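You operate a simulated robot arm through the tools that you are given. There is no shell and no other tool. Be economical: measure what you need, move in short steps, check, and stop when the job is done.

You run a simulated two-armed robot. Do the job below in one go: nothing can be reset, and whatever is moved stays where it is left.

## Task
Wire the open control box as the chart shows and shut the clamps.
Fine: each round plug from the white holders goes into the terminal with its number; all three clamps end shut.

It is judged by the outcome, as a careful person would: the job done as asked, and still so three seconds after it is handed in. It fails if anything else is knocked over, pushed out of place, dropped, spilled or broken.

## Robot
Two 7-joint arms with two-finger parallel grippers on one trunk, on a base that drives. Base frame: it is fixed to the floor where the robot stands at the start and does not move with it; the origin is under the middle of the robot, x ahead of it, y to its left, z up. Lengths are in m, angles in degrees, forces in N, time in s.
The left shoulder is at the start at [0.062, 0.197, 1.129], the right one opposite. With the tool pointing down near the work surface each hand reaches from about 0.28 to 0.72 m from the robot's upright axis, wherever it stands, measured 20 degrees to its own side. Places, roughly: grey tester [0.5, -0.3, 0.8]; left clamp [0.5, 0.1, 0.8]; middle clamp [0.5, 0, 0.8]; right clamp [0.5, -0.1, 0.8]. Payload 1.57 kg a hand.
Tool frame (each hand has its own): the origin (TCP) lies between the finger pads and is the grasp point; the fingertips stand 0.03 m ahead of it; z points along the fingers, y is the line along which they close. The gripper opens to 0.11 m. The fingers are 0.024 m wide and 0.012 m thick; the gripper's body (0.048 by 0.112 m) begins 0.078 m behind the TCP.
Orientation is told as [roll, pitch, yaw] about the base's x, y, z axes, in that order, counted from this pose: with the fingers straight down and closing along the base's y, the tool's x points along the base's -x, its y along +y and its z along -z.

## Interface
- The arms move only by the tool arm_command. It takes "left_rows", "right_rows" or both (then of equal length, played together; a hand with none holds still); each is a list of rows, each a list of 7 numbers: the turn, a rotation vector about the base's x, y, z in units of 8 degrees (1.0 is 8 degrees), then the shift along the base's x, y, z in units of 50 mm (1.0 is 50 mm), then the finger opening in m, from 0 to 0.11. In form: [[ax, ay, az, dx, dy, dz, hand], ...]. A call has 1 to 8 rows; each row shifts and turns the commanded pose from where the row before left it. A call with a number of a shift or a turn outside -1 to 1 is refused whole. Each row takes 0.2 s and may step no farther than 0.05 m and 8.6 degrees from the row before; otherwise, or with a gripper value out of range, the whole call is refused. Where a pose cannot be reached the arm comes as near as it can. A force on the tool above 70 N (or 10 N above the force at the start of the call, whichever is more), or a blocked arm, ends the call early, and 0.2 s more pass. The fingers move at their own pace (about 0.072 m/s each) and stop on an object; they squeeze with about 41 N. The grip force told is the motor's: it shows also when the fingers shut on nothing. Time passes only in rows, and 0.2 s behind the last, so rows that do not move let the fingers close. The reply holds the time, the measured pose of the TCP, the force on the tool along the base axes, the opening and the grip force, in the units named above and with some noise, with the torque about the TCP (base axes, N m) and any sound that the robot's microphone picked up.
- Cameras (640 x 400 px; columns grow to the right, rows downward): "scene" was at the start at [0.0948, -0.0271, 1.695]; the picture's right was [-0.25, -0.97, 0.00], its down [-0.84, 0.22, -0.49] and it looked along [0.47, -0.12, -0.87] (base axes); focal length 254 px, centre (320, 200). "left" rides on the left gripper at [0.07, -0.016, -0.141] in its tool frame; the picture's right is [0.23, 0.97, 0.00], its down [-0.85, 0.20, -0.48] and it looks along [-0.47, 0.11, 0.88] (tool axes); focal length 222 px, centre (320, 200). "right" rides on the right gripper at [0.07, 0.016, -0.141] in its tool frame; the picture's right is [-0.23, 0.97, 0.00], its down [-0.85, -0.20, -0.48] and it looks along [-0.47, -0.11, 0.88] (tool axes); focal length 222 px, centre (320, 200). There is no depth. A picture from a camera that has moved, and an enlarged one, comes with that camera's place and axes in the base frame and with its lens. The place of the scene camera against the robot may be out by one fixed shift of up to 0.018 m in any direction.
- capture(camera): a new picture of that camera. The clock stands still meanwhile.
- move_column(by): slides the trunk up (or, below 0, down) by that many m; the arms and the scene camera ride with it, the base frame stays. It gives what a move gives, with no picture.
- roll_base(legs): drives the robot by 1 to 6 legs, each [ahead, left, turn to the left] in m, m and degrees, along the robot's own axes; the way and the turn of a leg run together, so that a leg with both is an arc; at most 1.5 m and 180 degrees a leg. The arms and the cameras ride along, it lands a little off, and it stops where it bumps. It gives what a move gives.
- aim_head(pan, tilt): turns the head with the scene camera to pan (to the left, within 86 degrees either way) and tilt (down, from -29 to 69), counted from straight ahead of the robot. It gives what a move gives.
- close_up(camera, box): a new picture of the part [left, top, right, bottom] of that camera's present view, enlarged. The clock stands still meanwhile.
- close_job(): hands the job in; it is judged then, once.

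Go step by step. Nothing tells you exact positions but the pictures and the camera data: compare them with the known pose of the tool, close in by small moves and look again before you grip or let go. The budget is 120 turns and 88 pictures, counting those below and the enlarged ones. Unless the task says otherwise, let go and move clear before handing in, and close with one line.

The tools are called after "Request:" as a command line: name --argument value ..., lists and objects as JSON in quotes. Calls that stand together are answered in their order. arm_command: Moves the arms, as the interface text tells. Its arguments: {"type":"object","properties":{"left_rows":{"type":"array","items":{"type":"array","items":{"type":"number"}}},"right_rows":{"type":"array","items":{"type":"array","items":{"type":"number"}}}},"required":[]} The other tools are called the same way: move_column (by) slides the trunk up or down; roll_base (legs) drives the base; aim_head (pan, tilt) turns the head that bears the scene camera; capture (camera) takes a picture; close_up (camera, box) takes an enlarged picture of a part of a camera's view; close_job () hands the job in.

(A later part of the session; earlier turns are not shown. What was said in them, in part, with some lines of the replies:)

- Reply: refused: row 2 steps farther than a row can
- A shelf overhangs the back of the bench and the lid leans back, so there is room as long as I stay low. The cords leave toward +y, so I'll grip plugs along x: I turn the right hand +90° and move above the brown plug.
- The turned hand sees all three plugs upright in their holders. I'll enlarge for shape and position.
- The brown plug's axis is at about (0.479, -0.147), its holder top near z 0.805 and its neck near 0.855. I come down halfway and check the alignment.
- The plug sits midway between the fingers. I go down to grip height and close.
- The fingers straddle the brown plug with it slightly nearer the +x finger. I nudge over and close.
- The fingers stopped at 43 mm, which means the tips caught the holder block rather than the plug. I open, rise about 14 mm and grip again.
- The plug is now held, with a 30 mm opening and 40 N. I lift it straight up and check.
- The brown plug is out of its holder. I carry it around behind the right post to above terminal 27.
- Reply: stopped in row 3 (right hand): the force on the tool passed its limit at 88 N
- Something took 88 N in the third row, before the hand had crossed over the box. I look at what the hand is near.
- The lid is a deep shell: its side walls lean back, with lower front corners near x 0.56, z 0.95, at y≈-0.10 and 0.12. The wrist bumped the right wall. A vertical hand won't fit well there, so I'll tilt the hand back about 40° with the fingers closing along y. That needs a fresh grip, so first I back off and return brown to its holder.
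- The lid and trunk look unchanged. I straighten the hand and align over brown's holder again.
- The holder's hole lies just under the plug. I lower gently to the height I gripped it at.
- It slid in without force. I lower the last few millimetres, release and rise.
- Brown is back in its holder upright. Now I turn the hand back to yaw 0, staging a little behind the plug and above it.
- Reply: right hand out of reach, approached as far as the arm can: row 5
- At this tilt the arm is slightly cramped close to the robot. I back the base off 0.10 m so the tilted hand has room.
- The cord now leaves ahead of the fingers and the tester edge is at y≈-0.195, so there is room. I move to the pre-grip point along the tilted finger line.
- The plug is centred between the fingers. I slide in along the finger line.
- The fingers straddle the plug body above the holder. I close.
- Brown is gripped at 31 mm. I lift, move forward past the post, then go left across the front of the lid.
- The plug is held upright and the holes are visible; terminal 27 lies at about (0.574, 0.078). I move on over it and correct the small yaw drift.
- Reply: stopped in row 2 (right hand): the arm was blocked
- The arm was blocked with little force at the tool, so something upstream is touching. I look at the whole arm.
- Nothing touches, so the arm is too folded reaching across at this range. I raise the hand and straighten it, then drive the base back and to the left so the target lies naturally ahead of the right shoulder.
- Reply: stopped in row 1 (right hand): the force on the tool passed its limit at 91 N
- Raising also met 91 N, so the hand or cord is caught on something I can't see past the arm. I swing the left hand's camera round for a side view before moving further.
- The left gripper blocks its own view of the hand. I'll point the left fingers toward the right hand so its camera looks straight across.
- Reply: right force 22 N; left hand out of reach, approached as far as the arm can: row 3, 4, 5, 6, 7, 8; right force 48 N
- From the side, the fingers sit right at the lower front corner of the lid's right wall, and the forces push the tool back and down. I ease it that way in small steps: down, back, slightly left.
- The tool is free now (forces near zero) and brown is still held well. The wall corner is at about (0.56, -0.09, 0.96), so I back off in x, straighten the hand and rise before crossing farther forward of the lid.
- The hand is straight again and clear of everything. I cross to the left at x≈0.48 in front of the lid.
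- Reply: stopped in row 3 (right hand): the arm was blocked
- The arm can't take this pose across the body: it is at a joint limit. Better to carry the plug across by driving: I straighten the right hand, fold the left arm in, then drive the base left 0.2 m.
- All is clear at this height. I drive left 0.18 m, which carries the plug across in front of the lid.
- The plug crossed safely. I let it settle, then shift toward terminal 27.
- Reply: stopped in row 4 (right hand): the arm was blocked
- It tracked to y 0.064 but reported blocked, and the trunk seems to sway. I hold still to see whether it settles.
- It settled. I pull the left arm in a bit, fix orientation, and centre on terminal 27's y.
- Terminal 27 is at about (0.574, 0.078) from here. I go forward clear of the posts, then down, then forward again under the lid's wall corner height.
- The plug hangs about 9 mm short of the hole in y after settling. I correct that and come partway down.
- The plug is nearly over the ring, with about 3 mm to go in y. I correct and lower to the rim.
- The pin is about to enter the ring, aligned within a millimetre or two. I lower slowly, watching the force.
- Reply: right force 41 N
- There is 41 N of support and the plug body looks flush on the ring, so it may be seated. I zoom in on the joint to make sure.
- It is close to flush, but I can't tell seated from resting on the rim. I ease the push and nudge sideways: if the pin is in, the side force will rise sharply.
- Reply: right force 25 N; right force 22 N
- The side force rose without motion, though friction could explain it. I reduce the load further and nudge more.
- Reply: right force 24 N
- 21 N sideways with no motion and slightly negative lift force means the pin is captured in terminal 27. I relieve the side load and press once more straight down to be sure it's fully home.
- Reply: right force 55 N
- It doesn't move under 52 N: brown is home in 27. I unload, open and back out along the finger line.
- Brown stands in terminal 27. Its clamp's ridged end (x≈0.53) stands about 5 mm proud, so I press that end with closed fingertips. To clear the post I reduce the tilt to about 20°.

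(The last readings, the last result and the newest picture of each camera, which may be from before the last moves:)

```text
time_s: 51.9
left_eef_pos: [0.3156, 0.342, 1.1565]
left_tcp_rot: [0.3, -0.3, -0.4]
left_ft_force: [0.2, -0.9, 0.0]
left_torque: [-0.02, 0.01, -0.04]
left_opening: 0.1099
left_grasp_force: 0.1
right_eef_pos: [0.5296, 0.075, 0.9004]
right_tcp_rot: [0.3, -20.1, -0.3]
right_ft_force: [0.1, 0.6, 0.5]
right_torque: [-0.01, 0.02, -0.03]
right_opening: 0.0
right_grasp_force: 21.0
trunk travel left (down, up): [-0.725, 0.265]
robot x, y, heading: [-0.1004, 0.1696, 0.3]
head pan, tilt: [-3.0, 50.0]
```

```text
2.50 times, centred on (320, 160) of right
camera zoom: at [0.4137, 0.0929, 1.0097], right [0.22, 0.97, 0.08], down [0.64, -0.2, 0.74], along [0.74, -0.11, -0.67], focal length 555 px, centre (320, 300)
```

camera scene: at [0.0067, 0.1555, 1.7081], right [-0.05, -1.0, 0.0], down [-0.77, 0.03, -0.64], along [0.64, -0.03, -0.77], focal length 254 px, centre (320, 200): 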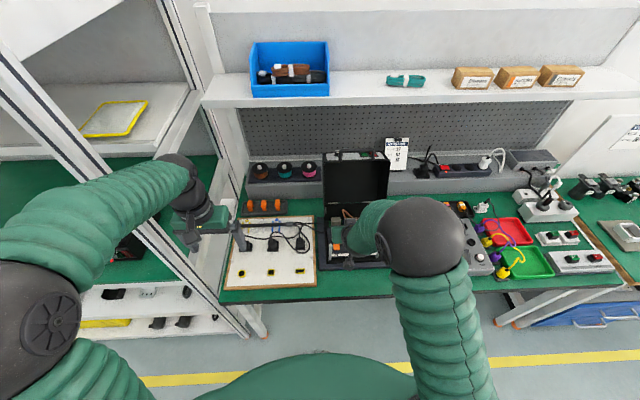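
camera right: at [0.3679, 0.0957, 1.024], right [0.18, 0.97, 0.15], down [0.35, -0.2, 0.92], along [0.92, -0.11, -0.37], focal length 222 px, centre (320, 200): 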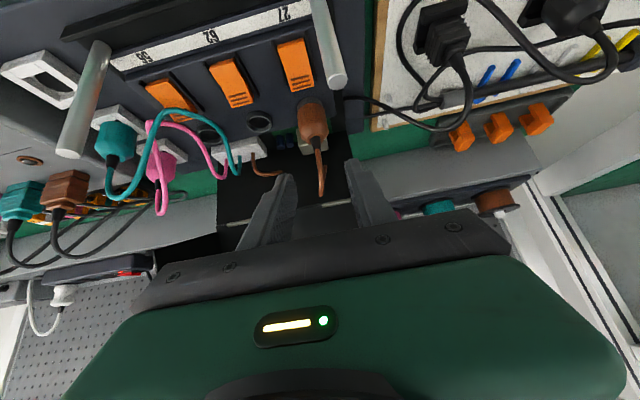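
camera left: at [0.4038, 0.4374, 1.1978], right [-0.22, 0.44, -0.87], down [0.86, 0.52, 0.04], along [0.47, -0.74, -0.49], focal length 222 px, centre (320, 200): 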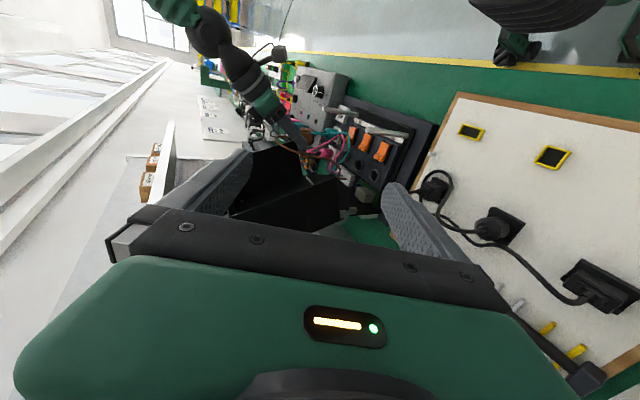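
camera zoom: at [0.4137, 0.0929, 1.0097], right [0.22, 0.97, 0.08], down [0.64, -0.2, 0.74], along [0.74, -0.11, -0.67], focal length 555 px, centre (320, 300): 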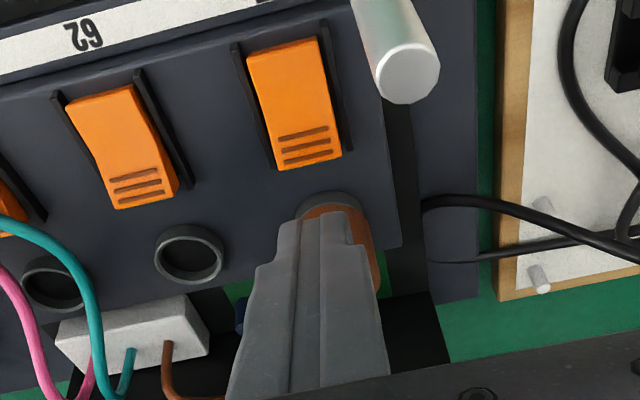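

The fingertips are over the ridged end. I press down in small steps.

Request:
arm_command --right_rows '[[0, 0, 0, 0, 0.02, -0.4, 0.0], [0, 0, 0, 0, 0, -0.3, 0.0], [0, 0, 0, 0, 0, -0.15, 0.0], [0, 0, 0, 0, 0, -0.1, 0.0], [0, 0, 0, 0, 0, 0, 0.0]]'

```text
time_s: 53.1
left_eef_pos: [0.3088, 0.3422, 1.1596]
left_tcp_rot: [0.2, -0.6, -0.5]
left_ft_force: [0.6, 0.3, 0.0]
left_torque: [-0.03, 0.02, 0.03]
left_opening: 0.1099
left_grasp_force: 0.0
right_eef_pos: [0.5286, 0.0779, 0.8637]
right_tcp_rot: [0.2, -21.3, -0.2]
right_ft_force: [5.6, -6.0, 56.0]
right_torque: [-0.1, -0.18, 0.37]
right_opening: 0.0
right_grasp_force: 21.6
trunk travel left (down, up): [-0.725, 0.265]
robot x, y, heading: [-0.1014, 0.1667, 0.3]
head pan, tilt: [-3.0, 50.0]
```

It resisted 56 N without a click, so this may not be the way it shuts. I back off and look at the clamp closely.

Request:
arm_command --right_rows '[[0, 0, 0, 0, 0, 0.4, 0.0], [0, 0, 0, 0, 0, 0.7, 0.0], [0, 0, 0, -0.2, -0.6, 0.4, 0.0], [0, 0, 0, -0.2, -0.6, 0, 0.0], [0, 0, 0, 0, 0, 0, 0.0]]'

Request:
close_up --camera "right" --box '[240, 60, 440, 190]'

```text
time_s: 54.3
left_eef_pos: [0.3152, 0.3406, 1.1569]
left_tcp_rot: [0.4, -0.4, -0.4]
left_ft_force: [-0.7, 0.2, -0.2]
left_torque: [0.01, -0.01, 0.0]
left_opening: 0.1099
left_grasp_force: 0.1
right_eef_pos: [0.5107, 0.0157, 0.9263]
right_tcp_rot: [0.2, -20.0, -0.3]
right_ft_force: [-0.1, 0.8, -1.0]
right_torque: [0.01, 0.0, 0.0]
right_opening: 0.0
right_grasp_force: 21.7
trunk travel left (down, up): [-0.725, 0.265]
robot x, y, heading: [-0.099, 0.1658, 0.4]
head pan, tilt: [-3.0, 50.0]
```

```text
3.08 times, centred on (340, 125) of right
camera zoom: at [0.3954, 0.0323, 1.0351], right [0.22, 0.97, 0.08], down [0.64, -0.21, 0.74], along [0.74, -0.11, -0.67], focal length 684 px, centre (258, 431)
```

zoom: 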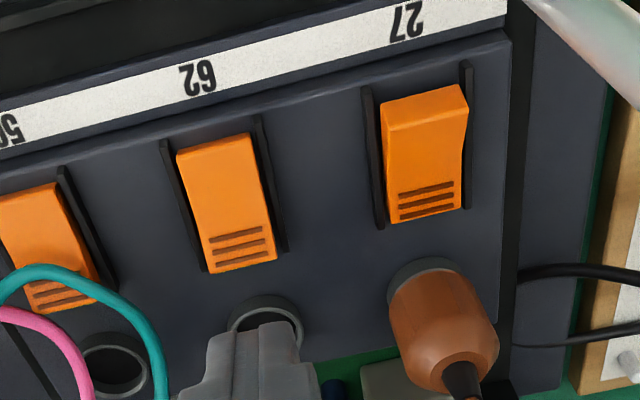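

Clamp 27 now looks different from 62: its label end shows a taller face. I compare them closely.

Request:
close_up --camera "right" --box '[290, 75, 400, 155]'

```text
5.00 times, centred on (345, 115) of right
camera zoom: at [0.3954, 0.0323, 1.0351], right [0.22, 0.97, 0.08], down [0.64, -0.21, 0.74], along [0.74, -0.11, -0.67], focal length 1111 px, centre (195, 625)
```

zoom: 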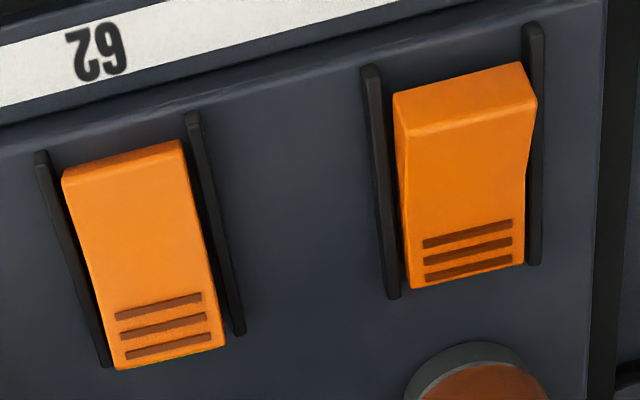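

Clear: clamp 27's rocker has toggled, with its ridged end now down; 62 is still open. Next is teal. I rise, cross back at x≈0.48 and come to a pre-grip over the teal plug with about 25° tilt.

Request:
arm_command --right_rows '[[0, 0, 0, -0.3, 0, 0.7, 0.042], [0, -0.3, 0, -0.3, 0, 0.7, 0.042], [0, -0.3, 0, 0, -0.6, 0, 0.042], [0, 0, 0, 0, -0.7, 0, 0.042], [0, 0, 0, 0, -0.7, 0, 0.042], [0, 0, 0, 0, -0.7, 0, 0.042], [0, 0, 0, 0, -0.55, 0, 0.042], [0, 0, 0, 0, 0, 0, 0.042]]'

Request:
arm_command --right_rows '[[0, 0, 0, 0.5, 0, 0, 0.042], [0, 0, 0, 0.1, 0, -0.5, 0.042], [0, 0, 0, 0, 0, -0.5, 0.042], [0, 0, 0, 0, 0, 0, 0.042], [0, 0, 0, 0, 0, 0, 0.042]]'

Request:
capture --camera "right"

```text
time_s: 56.1
left_eef_pos: [0.3159, 0.3418, 1.1559]
left_tcp_rot: [0.3, -0.4, -0.4]
left_ft_force: [-1.1, -0.3, 0.4]
left_torque: [0.04, -0.03, 0.01]
left_opening: 0.1096
left_grasp_force: 0.1
right_eef_pos: [0.4778, -0.1472, 0.9986]
right_tcp_rot: [0.4, -24.9, -0.3]
right_ft_force: [-0.2, -0.5, 1.0]
right_torque: [-0.02, 0.01, -0.01]
right_opening: 0.0424
right_grasp_force: 0.1
trunk travel left (down, up): [-0.725, 0.265]
robot x, y, heading: [-0.0988, 0.1669, 0.5]
head pan, tilt: [-3.0, 50.0]
```

```text
time_s: 57.3
left_eef_pos: [0.3159, 0.3405, 1.1571]
left_tcp_rot: [0.4, -0.2, -0.3]
left_ft_force: [-0.6, -0.2, 0.5]
left_torque: [-0.02, 0.02, 0.0]
left_opening: 0.1098
left_grasp_force: 0.2
right_eef_pos: [0.5063, -0.1464, 0.9466]
right_tcp_rot: [0.3, -24.8, -0.3]
right_ft_force: [0.4, -0.4, -0.3]
right_torque: [0.01, -0.01, 0.04]
right_opening: 0.0421
right_grasp_force: 0.2
trunk travel left (down, up): [-0.725, 0.265]
robot x, y, heading: [-0.1007, 0.1709, 0.3]
head pan, tilt: [-3.0, 50.0]
```

```text
24 pictures are left
camera right: at [0.3829, -0.1299, 1.0461], right [0.21, 0.97, 0.1], down [0.57, -0.21, 0.79], along [0.79, -0.11, -0.6], focal length 222 px, centre (320, 200)
```

right: 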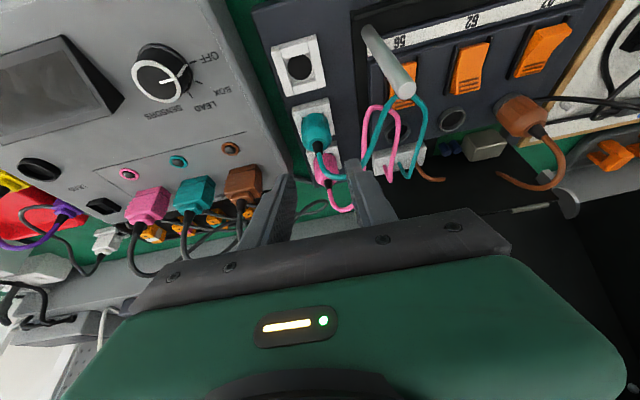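

The teal plug is at about (0.541, -0.147), with its cord rising and going left. I descend just behind it and then slide forward under the cord.

Request:
arm_command --right_rows '[[0, 0, 0, -0.22, 0, -0.4, 0.042], [0, 0, 0, 0, -0.02, -0.7, 0.042], [0, 0, 0, 0, 0, -0.66, 0.042], [0, 0, 0, 0, 0, 0, 0.042]]'

Request:
close_up --camera "right" --box '[220, 90, 420, 230]'

```text
time_s: 58.3
left_eef_pos: [0.3155, 0.3402, 1.1564]
left_tcp_rot: [0.2, -0.2, -0.4]
left_ft_force: [0.4, -0.2, 0.0]
left_torque: [-0.01, -0.01, -0.02]
left_opening: 0.1099
left_grasp_force: 0.0
right_eef_pos: [0.496, -0.1487, 0.8604]
right_tcp_rot: [0.3, -24.9, -0.3]
right_ft_force: [0.0, -0.3, -0.3]
right_torque: [0.0, 0.0, -0.01]
right_opening: 0.0419
right_grasp_force: 0.0
trunk travel left (down, up): [-0.725, 0.265]
robot x, y, heading: [-0.1035, 0.1612, 0.3]
head pan, tilt: [-3.0, 50.0]
```

```text
2.86 times, centred on (320, 160) of right
camera zoom: at [0.3726, -0.1317, 0.9593], right [0.21, 0.97, 0.1], down [0.57, -0.21, 0.79], along [0.79, -0.11, -0.6], focal length 635 px, centre (320, 314)
```

zoom: 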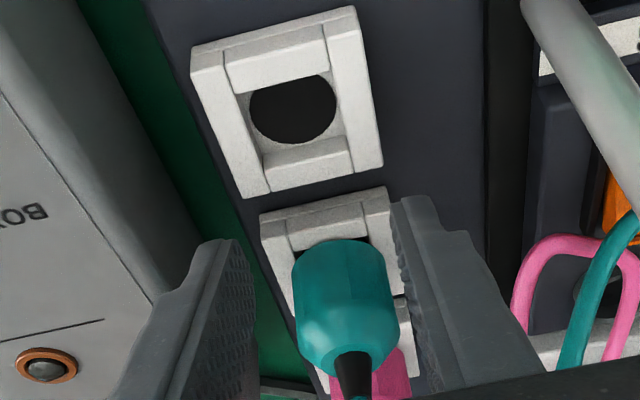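

The plug will centre as the hand advances. I slide forward and close.

Request:
arm_command --right_rows '[[0, 0, 0, 0.4, 0.02, 0, 0.042], [0, 0, 0, 0.36, 0, -0.06, 0.042], [0, 0, 0, 0, 0, 0, 0.042]]'

Request:
close_up --camera "right" --box '[220, 90, 420, 230]'

```text
time_s: 59.1
left_eef_pos: [0.3154, 0.3412, 1.1576]
left_tcp_rot: [0.4, -0.4, -0.3]
left_ft_force: [-0.8, 0.8, -0.2]
left_torque: [-0.02, 0.0, -0.03]
left_opening: 0.11
left_grasp_force: 0.1
right_eef_pos: [0.5354, -0.1476, 0.8582]
right_tcp_rot: [0.3, -24.9, -0.4]
right_ft_force: [0.0, 0.7, 0.2]
right_torque: [0.0, 0.0, 0.0]
right_opening: 0.042
right_grasp_force: 0.0
trunk travel left (down, up): [-0.725, 0.265]
robot x, y, heading: [-0.101, 0.1682, 0.7]
head pan, tilt: [-3.0, 50.0]
```

```text
2.86 times, centred on (320, 160) of right
camera zoom: at [0.4113, -0.1309, 0.9559], right [0.21, 0.97, 0.1], down [0.57, -0.21, 0.79], along [0.79, -0.11, -0.6], focal length 635 px, centre (320, 314)
```

zoom: 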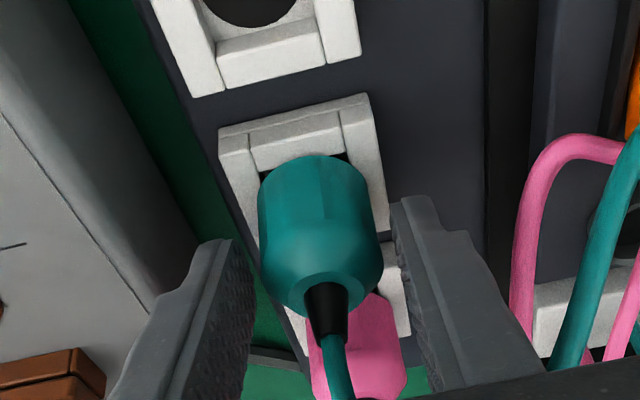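

Teal is well centred between the fingers. I close, lift, back off in x and cross.

Request:
arm_command --right_rows '[[0, 0, 0, 0, 0, 0, 0.02], [0, 0, 0, 0, 0, 0, 0.02], [0, 0, 0, 0, 0, 0, 0.02], [0, 0, 0, 0, 0, 0.3, 0.02], [0, 0, 0, 0, 0, 0.7, 0.02], [0, 0, 0, 0, 0, 0.9, 0.02], [0, 0, 0, -0.5, 0, 0.7, 0.02], [0, 0, 0, -0.4, 0, 0, 0.02]]'

Request:
arm_command --right_rows '[[0, 0, 0, 0, 0.5, 0, 0.02], [0, 0, 0, 0, 0.6, 0, 0.02], [0, 0, 0, 0, 0.6, 0, 0.02], [0, 0, 0, 0, 0.6, 0, 0.02], [0, 0, 0, 0, 0.6, 0, 0.02], [0, 0, 0, 0, 0.3, 0, 0.02], [0, 0, 0, 0, 0, 0, 0.02], [0, 0, 0, 0, 0, 0, 0.02]]'

Request:
capture --camera "right"

```text
time_s: 60.9
left_eef_pos: [0.3168, 0.3402, 1.1562]
left_tcp_rot: [0.3, -0.4, -0.3]
left_ft_force: [-1.1, -0.1, 0.3]
left_torque: [0.0, -0.03, -0.01]
left_opening: 0.1102
left_grasp_force: 0.0
right_eef_pos: [0.49, -0.1496, 0.9861]
right_tcp_rot: [0.3, -24.9, -0.3]
right_ft_force: [0.0, -0.1, -0.3]
right_torque: [0.0, 0.02, -0.04]
right_opening: 0.0307
right_grasp_force: 39.8
trunk travel left (down, up): [-0.725, 0.265]
robot x, y, heading: [-0.102, 0.1677, 0.4]
head pan, tilt: [-3.0, 50.0]
```

```text
time_s: 62.7
left_eef_pos: [0.3161, 0.3412, 1.1554]
left_tcp_rot: [0.2, -0.3, -0.4]
left_ft_force: [0.0, 0.0, -0.4]
left_torque: [0.0, 0.0, 0.0]
left_opening: 0.1098
left_grasp_force: 0.1
right_eef_pos: [0.4906, 0.0151, 0.9867]
right_tcp_rot: [0.2, -24.8, -0.3]
right_ft_force: [0.3, 0.2, 0.9]
right_torque: [-0.01, 0.0, 0.01]
right_opening: 0.0309
right_grasp_force: 39.7
trunk travel left (down, up): [-0.725, 0.265]
robot x, y, heading: [-0.1011, 0.1615, 0.2]
head pan, tilt: [-3.0, 50.0]
```

```text
21 pictures are left
camera right: at [0.3677, 0.0314, 1.0871], right [0.21, 0.97, 0.1], down [0.57, -0.2, 0.79], along [0.79, -0.11, -0.6], focal length 222 px, centre (320, 200)
```

right: 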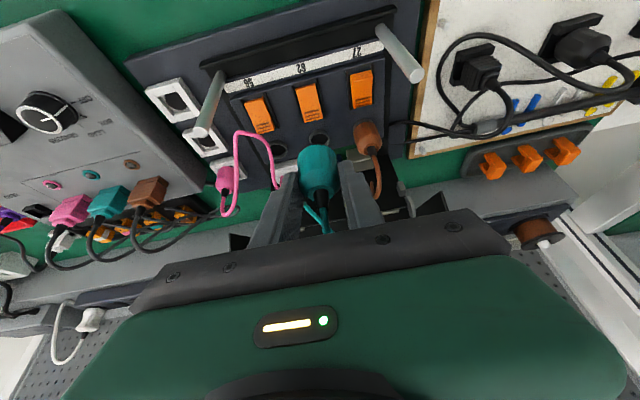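

Teal is across. I advance over terminal 62 (about 0.572, 0.012).

Request:
arm_command --right_rows '[[0, 0, 0, 0.5, -0.06, -0.3, 0.02], [0, 0, 0, 0.5, 0, -0.4, 0.02], [0, 0, 0, 0.5, 0, -0.4, 0.02], [0, 0, 0, 0, 0, -0.4, 0.02], [0, 0, 0, 0, 0, 0, 0.02], [0, 0, 0, 0, 0, 0, 0.02]]'

Request:
close_up --camera "right" --box '[220, 60, 420, 220]'

```text
time_s: 64.1
left_eef_pos: [0.3165, 0.341, 1.1555]
left_tcp_rot: [0.4, -0.3, -0.4]
left_ft_force: [-0.5, 0.4, 0.2]
left_torque: [0.01, 0.02, -0.01]
left_opening: 0.1098
left_grasp_force: 0.1
right_eef_pos: [0.5652, 0.01, 0.9102]
right_tcp_rot: [0.2, -24.8, -0.3]
right_ft_force: [0.2, -0.2, -0.2]
right_torque: [0.01, 0.01, -0.01]
right_opening: 0.0308
right_grasp_force: 40.4
trunk travel left (down, up): [-0.725, 0.265]
robot x, y, heading: [-0.0987, 0.1667, 0.4]
head pan, tilt: [-3.0, 50.0]
```

```text
2.50 times, centred on (320, 140) of right
camera zoom: at [0.4413, 0.0267, 1.0092], right [0.21, 0.97, 0.1], down [0.57, -0.2, 0.79], along [0.79, -0.11, -0.6], focal length 555 px, centre (320, 350)
```

zoom: 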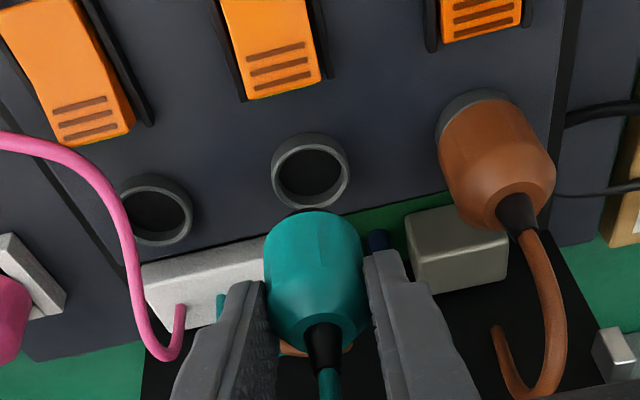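

Hole 62 reads at y≈0.013, so I shift 3 mm and lower toward the rim.

Request:
arm_command --right_rows '[[0, 0, 0, 0.01, 0.05, 0, 0.02], [0, 0, 0, 0, 0, -0.3, 0.02], [0, 0, 0, 0, 0, -0.2, 0.02], [0, 0, 0, 0, 0, 0, 0.02]]'

Request:
close_up --camera "right" --box '[240, 80, 400, 210]'

```text
time_s: 65.1
left_eef_pos: [0.316, 0.3412, 1.1568]
left_tcp_rot: [0.2, -0.3, -0.4]
left_ft_force: [0.2, -1.0, -0.9]
left_torque: [0.02, -0.02, 0.01]
left_opening: 0.11
left_grasp_force: 0.1
right_eef_pos: [0.5669, 0.0113, 0.8873]
right_tcp_rot: [0.2, -25.0, -0.4]
right_ft_force: [0.0, 0.5, 0.3]
right_torque: [0.0, -0.01, 0.0]
right_opening: 0.0309
right_grasp_force: 40.3
trunk travel left (down, up): [-0.725, 0.265]
robot x, y, heading: [-0.0975, 0.1633, 0.7]
head pan, tilt: [-3.0, 50.0]
```

```text
3.08 times, centred on (320, 145) of right
camera zoom: at [0.4424, 0.0284, 0.9863], right [0.21, 0.97, 0.1], down [0.57, -0.2, 0.79], along [0.79, -0.11, -0.6], focal length 684 px, centre (320, 369)
```

zoom: 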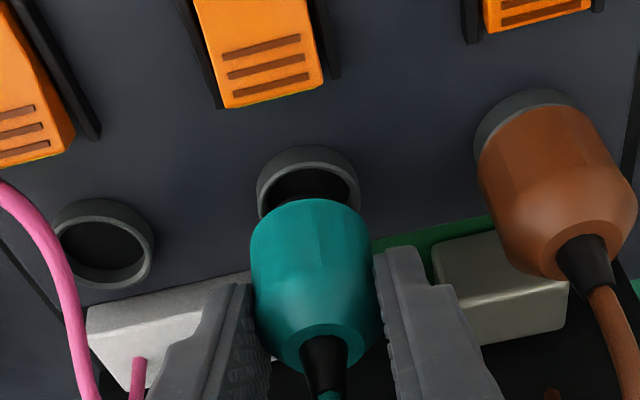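

Aligned within about a millimetre. I lower into the terminal and press gently.

Request:
arm_command --right_rows '[[0, 0, 0, -0.02, 0.02, -0.12, 0.02], [0, 0, 0, 0, 0, -0.12, 0.02], [0, 0, 0, 0, 0, -0.12, 0.02], [0, 0, 0, 0, 0, -0.08, 0.02], [0, 0, 0, 0, 0, 0, 0.02]]'

Request:
close_up --camera "right" --box '[240, 80, 400, 210]'

```text
time_s: 66.3
left_eef_pos: [0.3102, 0.3408, 1.159]
left_tcp_rot: [0.3, -0.5, -0.4]
left_ft_force: [-0.4, 0.7, 0.0]
left_torque: [0.03, 0.0, -0.02]
left_opening: 0.1102
left_grasp_force: 0.0
right_eef_pos: [0.5655, 0.0124, 0.8735]
right_tcp_rot: [0.3, -25.8, -0.4]
right_ft_force: [0.9, -9.7, 45.1]
right_torque: [-0.63, -0.21, -0.09]
right_opening: 0.0305
right_grasp_force: 39.6
trunk travel left (down, up): [-0.725, 0.265]
robot x, y, heading: [-0.1006, 0.1651, 0.3]
head pan, tilt: [-3.0, 50.0]
```

```text
3.08 times, centred on (320, 145) of right
camera zoom: at [0.4403, 0.0304, 0.9705], right [0.21, 0.97, 0.1], down [0.56, -0.21, 0.8], along [0.8, -0.11, -0.59], focal length 684 px, centre (320, 369)
```

zoom: 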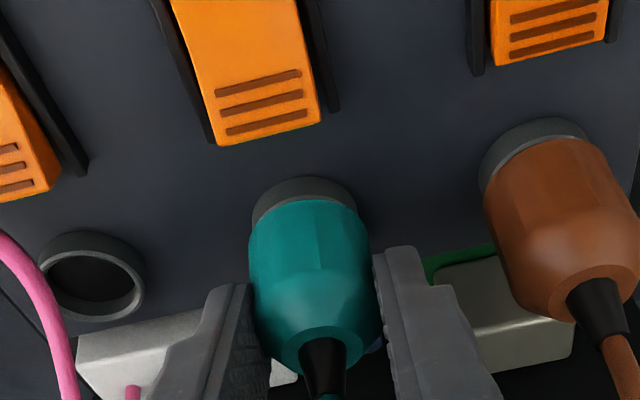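

It stopped flush at the same height as brown did. I unload and give the same side nudge to confirm capture.

Request:
arm_command --right_rows '[[0, 0, 0, 0, 0, 0.2, 0.02], [0, 0, 0, 0, -0.14, 0, 0.02], [0, 0, 0, 0, 0, 0, 0.02]]'

```text
time_s: 67.1
left_eef_pos: [0.3169, 0.3444, 1.1554]
left_tcp_rot: [0.0, -0.3, -0.3]
left_ft_force: [0.6, 0.6, 0.2]
left_torque: [-0.01, -0.01, 0.02]
left_opening: 0.11
left_grasp_force: 0.1
right_eef_pos: [0.5651, 0.0131, 0.8738]
right_tcp_rot: [0.2, -24.6, -0.2]
right_ft_force: [5.1, 8.3, 5.4]
right_torque: [-0.16, -0.5, 0.02]
right_opening: 0.0306
right_grasp_force: 39.8
trunk travel left (down, up): [-0.725, 0.265]
robot x, y, heading: [-0.0991, 0.1688, 0.2]
head pan, tilt: [-3.0, 50.0]
```

Teal is captured in 62. I release, back out along the finger line, close the fingers and come over clamp 62's ridged end.

Request:
arm_command --right_rows '[[0, 0, 0, 0.05, 0.12, 0.02, 0.02], [0, 0, 0, 0, 0, 0, 0.042], [0, 0, 0, 0, 0, 0, 0.042], [0, 0, 0, -0.25, 0, 0.54, 0.042], [0, 0, 0, -0.25, 0, 0.54, 0.042], [0, 0, 0, -0.28, 0, 0.5, 0.042], [0, 0, 0, 0, 0, 0, 0.0], [0, 0, 0, 0, 0, 0, 0.0]]'

Request:
close_up --camera "right" --box '[200, 70, 440, 230]'

```text
time_s: 68.9
left_eef_pos: [0.3168, 0.3404, 1.1555]
left_tcp_rot: [0.3, -0.4, -0.5]
left_ft_force: [-1.0, 0.1, 0.0]
left_torque: [-0.03, 0.03, 0.01]
left_opening: 0.1102
left_grasp_force: 0.0
right_eef_pos: [0.5296, 0.0137, 0.957]
right_tcp_rot: [0.2, -24.9, -0.2]
right_ft_force: [-0.3, 0.6, -0.1]
right_torque: [0.01, 0.01, 0.0]
right_opening: 0.0001
right_grasp_force: 21.9
trunk travel left (down, up): [-0.725, 0.265]
robot x, y, heading: [-0.1066, 0.165, 0.4]
head pan, tilt: [-3.0, 50.0]
```

```text
2.50 times, centred on (320, 150) of right
camera zoom: at [0.4071, 0.0314, 1.0559], right [0.21, 0.97, 0.1], down [0.57, -0.2, 0.79], along [0.79, -0.11, -0.6], focal length 555 px, centre (320, 325)
```

zoom: 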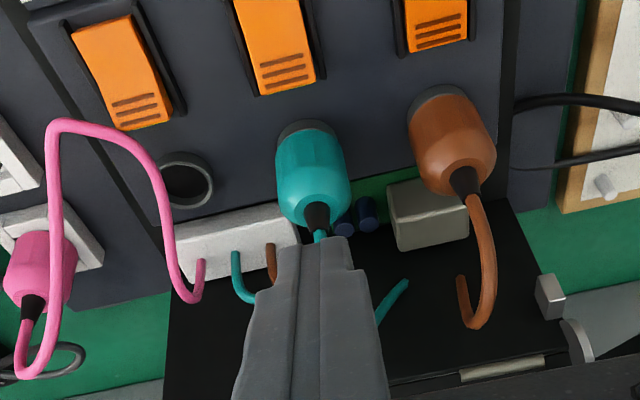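

Teal stands in 62. I press clamp 62's ridged end.

Request:
arm_command --right_rows '[[0, 0, 0, -0.08, -0.02, -0.6, 0.0], [0, 0, 0, 0, 0, -0.6, 0.0], [0, 0, 0, 0, 0, -0.5, 0.0], [0, 0, 0, 0, 0, -0.2, 0.0], [0, 0, 0, 0, 0, -0.1, 0.0], [0, 0, 0, 0, 0, 0, 0.0]]'

Request:
arm_command --right_rows '[[0, 0, 0, 0, 0, 0.5, 0.0], [0, 0, 0, -0.3, 0, 0.7, 0.0], [0, 0, 0, -0.5, 0, 0.6, 0.042], [0, 0, 0, 0, 0, 0, 0.042]]'

Request:
close_up --camera "right" --box '[200, 60, 440, 220]'

```text
time_s: 70.3
left_eef_pos: [0.3111, 0.3421, 1.1593]
left_tcp_rot: [0.2, -0.5, -0.4]
left_ft_force: [0.1, 0.5, -0.1]
left_torque: [-0.02, 0.03, -0.01]
left_opening: 0.1099
left_grasp_force: 0.1
right_eef_pos: [0.5267, 0.0115, 0.8636]
right_tcp_rot: [0.2, -26.0, -0.4]
right_ft_force: [6.1, -5.8, 45.9]
right_torque: [-0.08, -0.33, 0.41]
right_opening: 0.0002
right_grasp_force: 21.4
trunk travel left (down, up): [-0.725, 0.265]
robot x, y, heading: [-0.1033, 0.1653, 0.2]
head pan, tilt: [-3.0, 50.0]
```

```text
time_s: 71.3
left_eef_pos: [0.319, 0.3417, 1.1558]
left_tcp_rot: [0.3, 0.0, -0.4]
left_ft_force: [0.6, 0.1, -0.8]
left_torque: [-0.01, -0.04, -0.06]
left_opening: 0.1097
left_grasp_force: 0.1
right_eef_pos: [0.4847, 0.012, 0.9445]
right_tcp_rot: [0.3, -24.7, -0.3]
right_ft_force: [0.5, 0.1, 0.2]
right_torque: [0.0, 0.03, -0.01]
right_opening: 0.042
right_grasp_force: 0.1
trunk travel left (down, up): [-0.725, 0.265]
robot x, y, heading: [-0.1006, 0.1668, 0.3]
head pan, tilt: [-3.0, 50.0]
```

```text
2.50 times, centred on (320, 140) of right
camera zoom: at [0.362, 0.029, 1.0439], right [0.21, 0.97, 0.1], down [0.58, -0.2, 0.79], along [0.79, -0.11, -0.6], focal length 555 px, centre (320, 350)
```

zoom: 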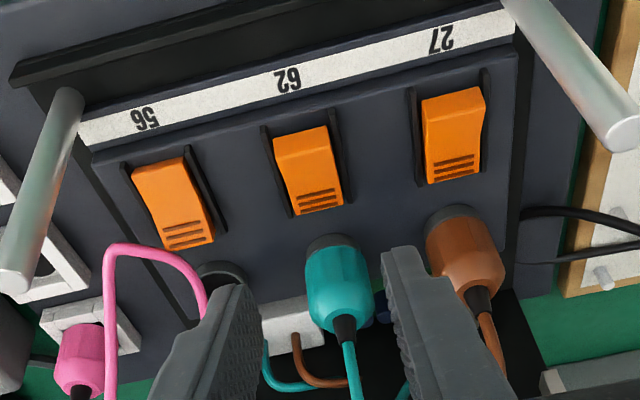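

Clamp 62 has toggled like 27. Now pink: I rise, restore the 40° tilt, and move to the pink plug's pre-grip point.

Request:
arm_command --right_rows '[[0, -0.94, 0, 0, 0, 0.6, 0.042], [0, -0.94, 0, 0, 0, 0.5, 0.042], [0, 0, 0, 0, -0.7, 0, 0.042], [0, 0, 0, 0, -0.7, 0, 0.042], [0, 0, 0, 0, -0.7, 0, 0.042], [0, 0, 0, 0, -0.7, 0, 0.042], [0, 0, 0, 0, -0.37, 0, 0.042], [0, 0, 0, 0, 0, 0, 0.042]]'

Request:
arm_command --right_rows '[[0, 0, 0, 0.5, 0, -0.4, 0.042], [0, 0, 0, 0.5, 0, -0.4, 0.042], [0, 0, 0, 0.4, 0, -0.5, 0.042], [0, 0, 0, 0, 0, -0.5, 0.042], [0, 0, 0, 0, 0, 0, 0.042]]'

Request:
capture --camera "right"

```text
time_s: 73.1
left_eef_pos: [0.316, 0.34, 1.1567]
left_tcp_rot: [0.3, -0.3, -0.4]
left_ft_force: [1.2, 0.2, 0.5]
left_torque: [0.01, 0.01, -0.02]
left_opening: 0.1101
left_grasp_force: 0.0
right_eef_pos: [0.4847, -0.1446, 1.0011]
right_tcp_rot: [0.4, -39.9, -0.4]
right_ft_force: [0.6, 0.5, -0.1]
right_torque: [0.03, -0.01, 0.0]
right_opening: 0.042
right_grasp_force: 0.1
trunk travel left (down, up): [-0.725, 0.265]
robot x, y, heading: [-0.1037, 0.1667, 0.5]
head pan, tilt: [-3.0, 50.0]
```

```text
time_s: 74.3
left_eef_pos: [0.3157, 0.34, 1.1565]
left_tcp_rot: [0.3, -0.3, -0.4]
left_ft_force: [0.3, -0.3, -0.7]
left_torque: [-0.01, -0.05, -0.02]
left_opening: 0.1099
left_grasp_force: 0.0
right_eef_pos: [0.5549, -0.1474, 0.9098]
right_tcp_rot: [0.3, -40.1, -0.5]
right_ft_force: [0.4, 0.2, -0.1]
right_torque: [0.0, 0.01, 0.0]
right_opening: 0.0418
right_grasp_force: 0.0
trunk travel left (down, up): [-0.725, 0.265]
robot x, y, heading: [-0.0994, 0.1664, 0.5]
head pan, tilt: [-3.0, 50.0]
```

```text
15 pictures are left
camera right: at [0.4101, -0.1302, 0.9732], right [0.18, 0.97, 0.15], down [0.35, -0.21, 0.91], along [0.92, -0.11, -0.37], focal length 222 px, centre (320, 200)
```

right: 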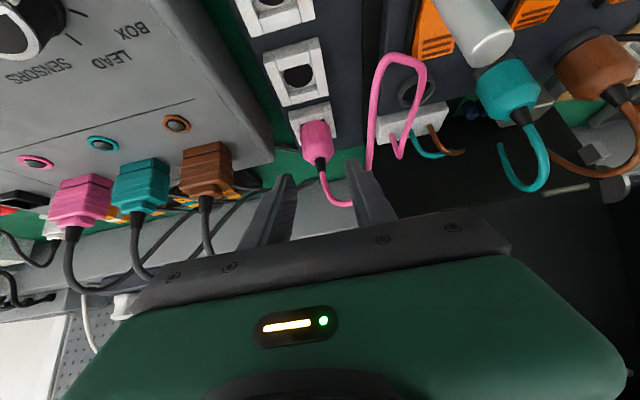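

Pink is centred ahead and its cord passes outside the fingers. I slide in along the finger line.

Request:
arm_command --right_rows '[[0, 0, 0, 0.2, 0.01, -0.4, 0.042], [0, 0, 0, 0.23, 0, -0.38, 0.042], [0, 0, 0, 0.3, 0, -0.28, 0.042], [0, 0, 0, 0, 0, 0, 0.042]]'

Request:
close_up --camera "right" --box '[220, 80, 420, 220]'

```text
time_s: 75.3
left_eef_pos: [0.3167, 0.3399, 1.1565]
left_tcp_rot: [0.3, -0.2, -0.4]
left_ft_force: [-0.6, 0.1, -0.1]
left_torque: [0.0, 0.02, 0.02]
left_opening: 0.1101
left_grasp_force: 0.0
right_eef_pos: [0.5913, -0.1472, 0.857]
right_tcp_rot: [0.3, -39.9, -0.5]
right_ft_force: [-0.1, -0.5, -0.1]
right_torque: [0.0, -0.01, 0.03]
right_opening: 0.042
right_grasp_force: 0.0
trunk travel left (down, up): [-0.725, 0.265]
robot x, y, heading: [-0.1012, 0.1683, 0.5]
head pan, tilt: [-3.0, 50.0]
```

```text
2.86 times, centred on (320, 150) of right
camera zoom: at [0.4465, -0.1296, 0.9205], right [0.18, 0.97, 0.15], down [0.35, -0.21, 0.91], along [0.92, -0.11, -0.37], focal length 635 px, centre (320, 343)
```

zoom: 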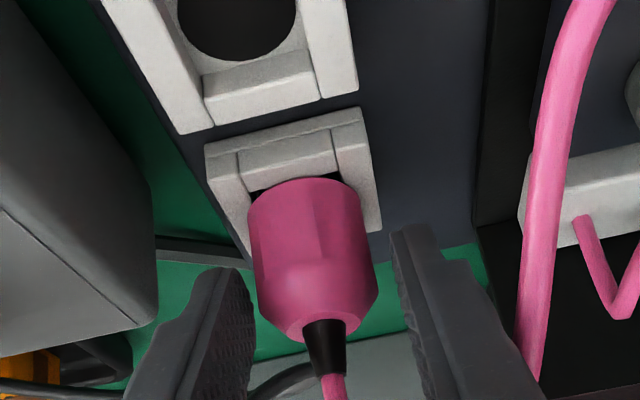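

Well placed. I close, lift 24 mm straight up, then go back and up away from the lid wall.

Request:
arm_command --right_rows '[[0, 0, 0, 0.05, 0, 0, 0.042], [0, 0, 0, 0, 0, 0, 0.02], [0, 0, 0, 0, 0, 0, 0.02], [0, 0, 0, 0, 0, 0, 0.02], [0, 0, 0, 0, 0, 0.25, 0.02], [0, 0, 0, 0, 0, 0.25, 0.02], [0, 0, 0, -0.5, 0, 0.25, 0.02], [0, 0, 0, -0.5, 0, 0.3, 0.02]]'

Request:
arm_command --right_rows '[[0, 0, 0, -0.5, 0, 0.6, 0.02], [0, 0, 0, -0.5, 0, 0.7, 0.02], [0, 0, 0, -0.3, 0, 0.6, 0.02], [0, 0, 0, 0, 0, 0, 0.02]]'

Request:
capture --camera "right"

```text
time_s: 77.1
left_eef_pos: [0.3152, 0.3401, 1.1573]
left_tcp_rot: [0.3, -0.3, -0.4]
left_ft_force: [0.3, -0.9, 0.3]
left_torque: [-0.01, -0.04, 0.03]
left_opening: 0.11
left_grasp_force: 0.0
right_eef_pos: [0.5413, -0.145, 0.9097]
right_tcp_rot: [0.4, -40.0, -0.4]
right_ft_force: [0.3, -0.5, -0.9]
right_torque: [0.02, 0.01, -0.02]
right_opening: 0.031
right_grasp_force: 39.9
trunk travel left (down, up): [-0.725, 0.265]
robot x, y, heading: [-0.1032, 0.1669, 0.4]
head pan, tilt: [-3.0, 50.0]
```

```text
time_s: 78.1
left_eef_pos: [0.3172, 0.339, 1.1562]
left_tcp_rot: [0.3, -0.2, -0.4]
left_ft_force: [0.0, -0.7, -0.9]
left_torque: [-0.02, -0.03, -0.02]
left_opening: 0.1101
left_grasp_force: 0.0
right_eef_pos: [0.4808, -0.1447, 1.0062]
right_tcp_rot: [0.4, -39.9, -0.5]
right_ft_force: [0.0, 0.2, -0.7]
right_torque: [0.02, -0.02, -0.02]
right_opening: 0.0309
right_grasp_force: 40.3
trunk travel left (down, up): [-0.725, 0.265]
robot x, y, heading: [-0.1002, 0.164, 0.5]
head pan, tilt: [-3.0, 50.0]
```

```text
13 pictures are left
camera right: at [0.3357, -0.1283, 1.0691], right [0.18, 0.97, 0.15], down [0.35, -0.21, 0.91], along [0.92, -0.11, -0.38], focal length 222 px, centre (320, 200)
```

right: 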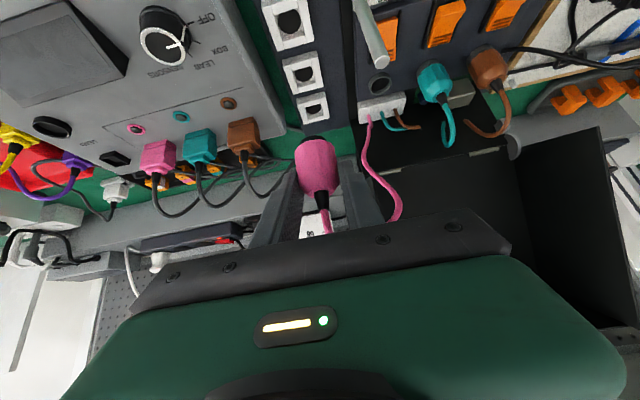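

Pink is out and held. I cross to y≈-0.051, then forward and down toward terminal 56.

Request:
arm_command --right_rows '[[0, 0, 0, 0, 0.6, 0, 0.02], [0, 0, 0, 0, 0.7, 0, 0.02], [0, 0, 0, 0, 0.56, 0, 0.02], [0, 0, 0, 0.35, 0, -0.3, 0.02], [0, 0, 0, 0.35, 0, -0.6, 0.02], [0, 0, 0, 0, 0, -0.6, 0.02], [0, 0, 0, 0.45, 0, 0, 0.02], [0, 0, 0, 0.45, 0, 0, 0.02]]'

Request:
close_up --camera "right" --box '[220, 40, 420, 220]'

```text
time_s: 79.9
left_eef_pos: [0.3179, 0.3416, 1.1555]
left_tcp_rot: [0.3, -0.3, -0.4]
left_ft_force: [-0.6, -0.6, 0.5]
left_torque: [0.0, 0.04, -0.02]
left_opening: 0.11
left_grasp_force: 0.0
right_eef_pos: [0.5582, -0.0523, 0.9283]
right_tcp_rot: [0.3, -39.9, -0.4]
right_ft_force: [0.3, 1.0, 0.0]
right_torque: [0.03, 0.02, -0.02]
right_opening: 0.031
right_grasp_force: 39.6
trunk travel left (down, up): [-0.725, 0.265]
robot x, y, heading: [-0.104, 0.1637, 0.4]
head pan, tilt: [-3.0, 50.0]
```

```text
2.22 times, centred on (320, 130) of right
camera zoom: at [0.4143, -0.0349, 0.9918], right [0.18, 0.97, 0.15], down [0.35, -0.2, 0.91], along [0.92, -0.11, -0.38], focal length 494 px, centre (320, 356)
```

zoom: 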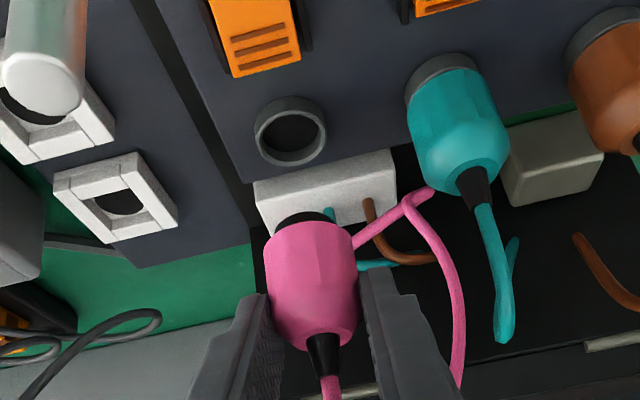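

Hole 56 is at about (0.571, -0.050). I fine-align and lower toward the rim.

Request:
arm_command --right_rows '[[0, 0, 0, 0.09, 0.02, 0, 0.02], [0, 0, 0, 0, 0, -0.4, 0.02], [0, 0, 0, 0, 0, -0.45, 0.02], [0, 0, 0, 0, 0, 0, 0.02]]'

Request:
close_up --camera "right" --box '[240, 80, 400, 220]'

```text
time_s: 80.9
left_eef_pos: [0.3154, 0.3408, 1.1558]
left_tcp_rot: [0.3, -0.3, -0.4]
left_ft_force: [-0.7, -1.2, -0.3]
left_torque: [0.01, -0.02, -0.02]
left_opening: 0.1099
left_grasp_force: 0.0
right_eef_pos: [0.5643, -0.0495, 0.8883]
right_tcp_rot: [0.4, -39.9, -0.4]
right_ft_force: [0.2, -0.3, 1.0]
right_torque: [-0.03, 0.01, -0.01]
right_opening: 0.0308
right_grasp_force: 39.6
trunk travel left (down, up): [-0.725, 0.265]
robot x, y, heading: [-0.0975, 0.164, 0.3]
head pan, tilt: [-3.0, 50.0]
```

```text
2.86 times, centred on (320, 150) of right
camera zoom: at [0.4191, -0.0329, 0.9513], right [0.18, 0.97, 0.15], down [0.35, -0.2, 0.92], along [0.92, -0.11, -0.37], focal length 635 px, centre (320, 343)
```

zoom: 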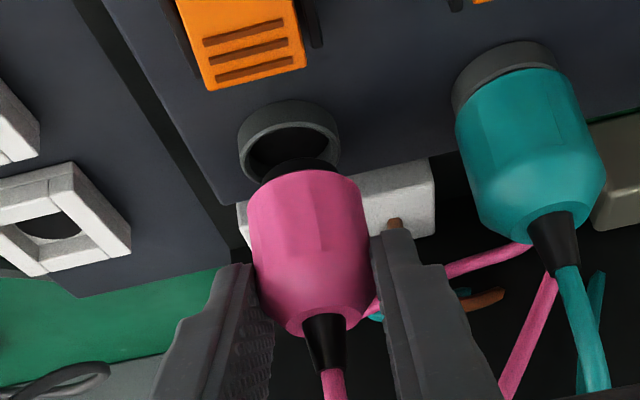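

Very close. I make a 1.5 mm trim in x and y, then lower and press gently.

Request:
arm_command --right_rows '[[0, 0, 0, -0.03, -0.03, -0.12, 0.02], [0, 0, 0, 0, 0, -0.12, 0.02], [0, 0, 0, 0, 0, -0.12, 0.02], [0, 0, 0, 0, 0, -0.08, 0.02], [0, 0, 0, 0, 0, 0, 0.02]]'

Request:
close_up --camera "right" --box '[240, 80, 400, 220]'

```text
time_s: 82.1
left_eef_pos: [0.3124, 0.3433, 1.1574]
left_tcp_rot: [0.2, -0.5, -0.4]
left_ft_force: [1.0, 0.2, 0.0]
left_torque: [-0.04, 0.0, -0.01]
left_opening: 0.11
left_grasp_force: 0.1
right_eef_pos: [0.5623, -0.051, 0.8744]
right_tcp_rot: [0.3, -41.0, -0.3]
right_ft_force: [6.3, 1.1, 41.0]
right_torque: [-0.22, -0.32, -0.08]
right_opening: 0.0308
right_grasp_force: 39.9
trunk travel left (down, up): [-0.725, 0.265]
robot x, y, heading: [-0.1, 0.167, 0.5]
head pan, tilt: [-3.0, 50.0]
```

```text
2.86 times, centred on (320, 150) of right
camera zoom: at [0.4163, -0.0337, 0.9348], right [0.17, 0.97, 0.15], down [0.33, -0.2, 0.92], along [0.93, -0.11, -0.36], focal length 635 px, centre (320, 343)
```

zoom: 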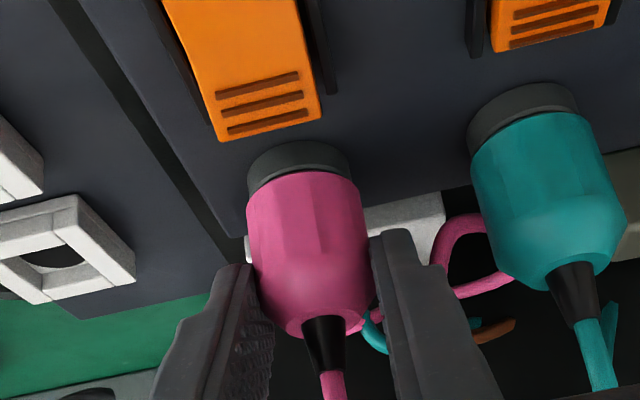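

Pink sits flush like the others. I unload and check capture with a small side nudge.

Request:
arm_command --right_rows '[[0, 0, 0, 0, 0, 0.2, 0.02], [0, 0, 0, 0, 0.14, 0, 0.02], [0, 0, 0, 0, 0, 0, 0.02]]'

```text
time_s: 82.9
left_eef_pos: [0.317, 0.3374, 1.1557]
left_tcp_rot: [0.5, -0.2, -0.4]
left_ft_force: [0.0, 0.1, 0.0]
left_torque: [-0.02, 0.0, -0.03]
left_opening: 0.11
left_grasp_force: 0.1
right_eef_pos: [0.5623, -0.0506, 0.8732]
right_tcp_rot: [0.4, -40.0, -0.8]
right_ft_force: [13.8, -18.6, 7.1]
right_torque: [-0.87, -0.68, -0.09]
right_opening: 0.0307
right_grasp_force: 39.6
trunk travel left (down, up): [-0.725, 0.265]
robot x, y, heading: [-0.1005, 0.1635, 0.4]
head pan, tilt: [-3.0, 50.0]
```

Captured. I release, back out along the finger line, then reduce tilt and close the fingers above clamp 56.

Request:
arm_command --right_rows '[[0, 0, 0, 0.06, -0.13, 0.02, 0.02], [0, 0, 0, 0, 0, 0, 0.042], [0, 0, 0, 0, 0, 0, 0.042], [0, 0, 0, -0.32, 0, 0.38, 0.042], [0, 0, 0, -0.32, 0, 0.38, 0.042], [0, 0, 0, -0.32, 0, 0.5, 0.042], [0, 0, 0, -0.1, 0, 0.5, 0.042]]'

Request:
arm_command --right_rows '[[0, 0.85, 0, 0.1, 0, -0.3, 0.0], [0, 0.85, 0, 0.1, 0, -0.3, 0.0], [0, 0.8, 0, 0.05, 0, -0.4, 0.0], [0, 0, 0, 0, 0, -0.2, 0.0], [0, 0, 0, 0, 0, 0, 0.0]]'

Request:
close_up --camera "right" --box '[220, 80, 420, 240]'

```text
time_s: 84.5
left_eef_pos: [0.3149, 0.342, 1.1572]
left_tcp_rot: [0.2, -0.4, -0.3]
left_ft_force: [-0.6, 0.6, -0.4]
left_torque: [0.01, -0.02, -0.01]
left_opening: 0.11
left_grasp_force: 0.1
right_eef_pos: [0.5099, -0.0507, 0.9644]
right_tcp_rot: [0.4, -40.0, -0.3]
right_ft_force: [0.7, 1.0, -0.2]
right_torque: [-0.01, -0.01, 0.03]
right_opening: 0.0423
right_grasp_force: 0.0
trunk travel left (down, up): [-0.725, 0.265]
robot x, y, heading: [-0.1003, 0.1665, 0.3]
head pan, tilt: [-3.0, 50.0]
```

```text
time_s: 85.7
left_eef_pos: [0.315, 0.3412, 1.1555]
left_tcp_rot: [0.2, -0.4, -0.4]
left_ft_force: [1.1, 0.1, 0.0]
left_torque: [-0.01, 0.04, 0.01]
left_opening: 0.1098
left_grasp_force: 0.0
right_eef_pos: [0.5237, -0.0505, 0.9049]
right_tcp_rot: [0.2, -19.8, -0.4]
right_ft_force: [0.4, 0.2, -0.5]
right_torque: [0.01, 0.02, 0.01]
right_opening: 0.0001
right_grasp_force: 20.9
trunk travel left (down, up): [-0.725, 0.265]
robot x, y, heading: [-0.0998, 0.1676, 0.6]
head pan, tilt: [-3.0, 50.0]
```

```text
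2.50 times, centred on (320, 160) of right
camera zoom: at [0.4095, -0.0338, 1.0131], right [0.22, 0.97, 0.08], down [0.64, -0.2, 0.74], along [0.74, -0.11, -0.67], focal length 555 px, centre (320, 300)
```

zoom: 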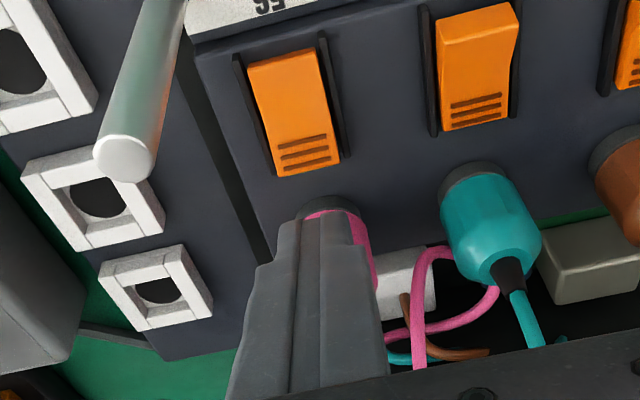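

Clamp 56's ridged end is right under the tips. I press it like the others and back away.

Request:
arm_command --right_rows '[[0, 0, 0, 0.07, -0.01, -0.45, 0.0], [0, 0, 0, 0, 0, -0.35, 0.0], [0, 0, 0, 0, 0, -0.15, 0.0], [0, 0, 0, 0, 0, -0.09, 0.0], [0, 0, 0, 0, 0, 0, 0.0]]'

Request:
arm_command --right_rows '[[0, 0, 0, 0, 0, 0.5, 0.0], [0, 0, 0, -0.2, 0, 0.8, 0.0], [0, 0, 0, -0.5, 0.3, 0.7, 0.0], [0, 0, 0, -0.5, 0.6, 0.4, 0.0], [0, 0, 0, 0, 0, 0, 0.0]]'

Request:
close_up --camera "right" --box '[200, 60, 440, 220]'

```text
time_s: 86.9
left_eef_pos: [0.3092, 0.3422, 1.1592]
left_tcp_rot: [0.2, -0.6, -0.3]
left_ft_force: [0.2, -0.5, -0.3]
left_torque: [0.02, 0.02, -0.01]
left_opening: 0.1099
left_grasp_force: 0.1
right_eef_pos: [0.5293, -0.0521, 0.8631]
right_tcp_rot: [0.0, -21.5, -0.3]
right_ft_force: [7.4, -8.5, 57.8]
right_torque: [-0.17, -0.25, 0.49]
right_opening: 0.0
right_grasp_force: 21.0
trunk travel left (down, up): [-0.725, 0.265]
robot x, y, heading: [-0.0985, 0.166, 0.1]
head pan, tilt: [-3.0, 50.0]
```

```text
time_s: 88.1
left_eef_pos: [0.3162, 0.3429, 1.1558]
left_tcp_rot: [0.2, -0.3, -0.6]
left_ft_force: [0.7, 0.4, 0.0]
left_torque: [-0.01, -0.02, 0.03]
left_opening: 0.1101
left_grasp_force: 0.1
right_eef_pos: [0.4669, -0.0073, 0.9733]
right_tcp_rot: [0.2, -19.8, -0.2]
right_ft_force: [-0.1, 0.4, 0.8]
right_torque: [-0.02, 0.0, 0.03]
right_opening: 0.0
right_grasp_force: 21.5
trunk travel left (down, up): [-0.725, 0.265]
robot x, y, heading: [-0.1019, 0.1684, 0.4]
head pan, tilt: [-3.0, 50.0]
```

```text
2.50 times, centred on (320, 140) of right
camera zoom: at [0.3518, 0.0105, 1.0828], right [0.22, 0.97, 0.08], down [0.64, -0.2, 0.74], along [0.74, -0.11, -0.67], focal length 555 px, centre (320, 350)
```

zoom: 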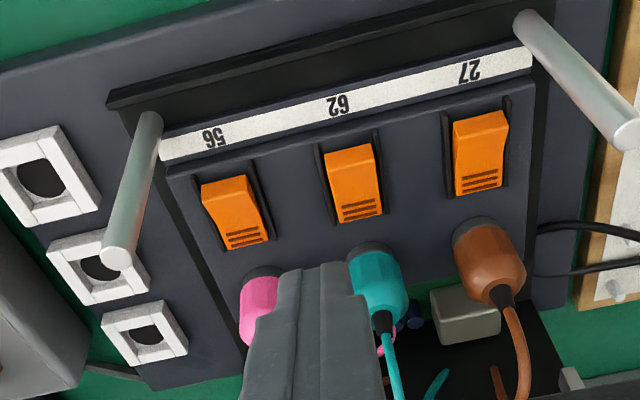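

All three clamps show the toggled shape and all three plugs stand in their terminals. I withdraw the hand and check the whole scene.

Request:
arm_command --right_rows '[[0, 0, 0, -0.3, 0, 0.8, 0.03], [0, 0, 0, -0.5, -0.4, 0.7, 0.03], [0, 0, 0, -0.5, -0.8, 0, 0.03], [0, 0, 0, -0.4, -0.9, 0, 0.03], [0, 0, 0, 0, -0.9, 0, 0.03], [0, 0, 0, 0, -0.9, 0, 0.03], [0, 0, 0, 0, 0, 0, 0.03]]'

Request:
capture --camera "scene"

Request:
close_up --camera "scene" --box '[310, 140, 440, 270]'

```text
time_s: 89.7
left_eef_pos: [0.3165, 0.3409, 1.1561]
left_tcp_rot: [0.3, -0.3, -0.5]
left_ft_force: [0.0, 0.0, 0.4]
left_torque: [0.0, 0.01, 0.02]
left_opening: 0.1099
left_grasp_force: 0.1
right_eef_pos: [0.3825, -0.2032, 1.0484]
right_tcp_rot: [0.3, -20.0, -0.2]
right_ft_force: [0.7, 0.0, 0.4]
right_torque: [-0.01, 0.01, -0.01]
right_opening: 0.0301
right_grasp_force: 0.0
trunk travel left (down, up): [-0.725, 0.265]
robot x, y, heading: [-0.1018, 0.1668, 0.6]
head pan, tilt: [-3.0, 50.0]
```

```text
7 pictures are left
camera scene: at [0.0068, 0.1508, 1.7081], right [-0.05, -1.0, 0.0], down [-0.77, 0.04, -0.64], along [0.64, -0.03, -0.77], focal length 254 px, centre (320, 200)
```

scene: 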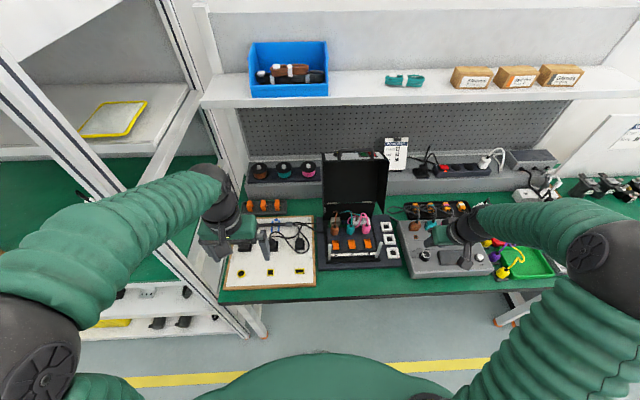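

```text
3.08 times, centred on (375, 205) of scene
camera zoom: at [0.0068, 0.1508, 1.7081], right [-0.05, -1.0, 0.0], down [-0.77, 0.04, -0.64], along [0.64, -0.03, -0.77], focal length 783 px, centre (151, 185)
```

zoom: 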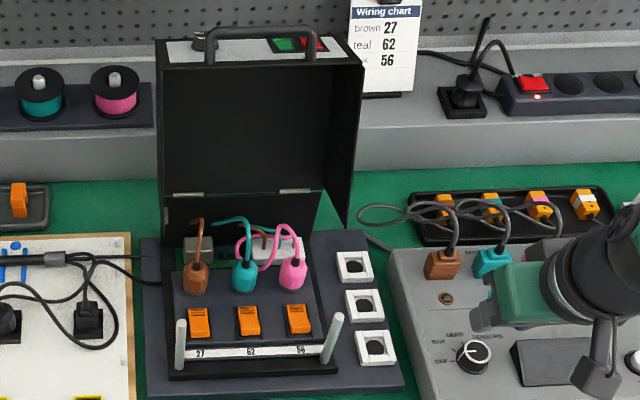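

The wiring matches the chart, the clamps are shut, nothing else has been disturbed, and both hands are clear. I hand it in.

Request:
close_job

```text
The job is handed in.
```

The brown plug is in terminal 27, teal in 62 and pink in 56, all three clamps are pressed shut, and the job is handed in. On the way one hand bumped and then caught on the lid's right wall; nothing looked moved or damaged afterwards.
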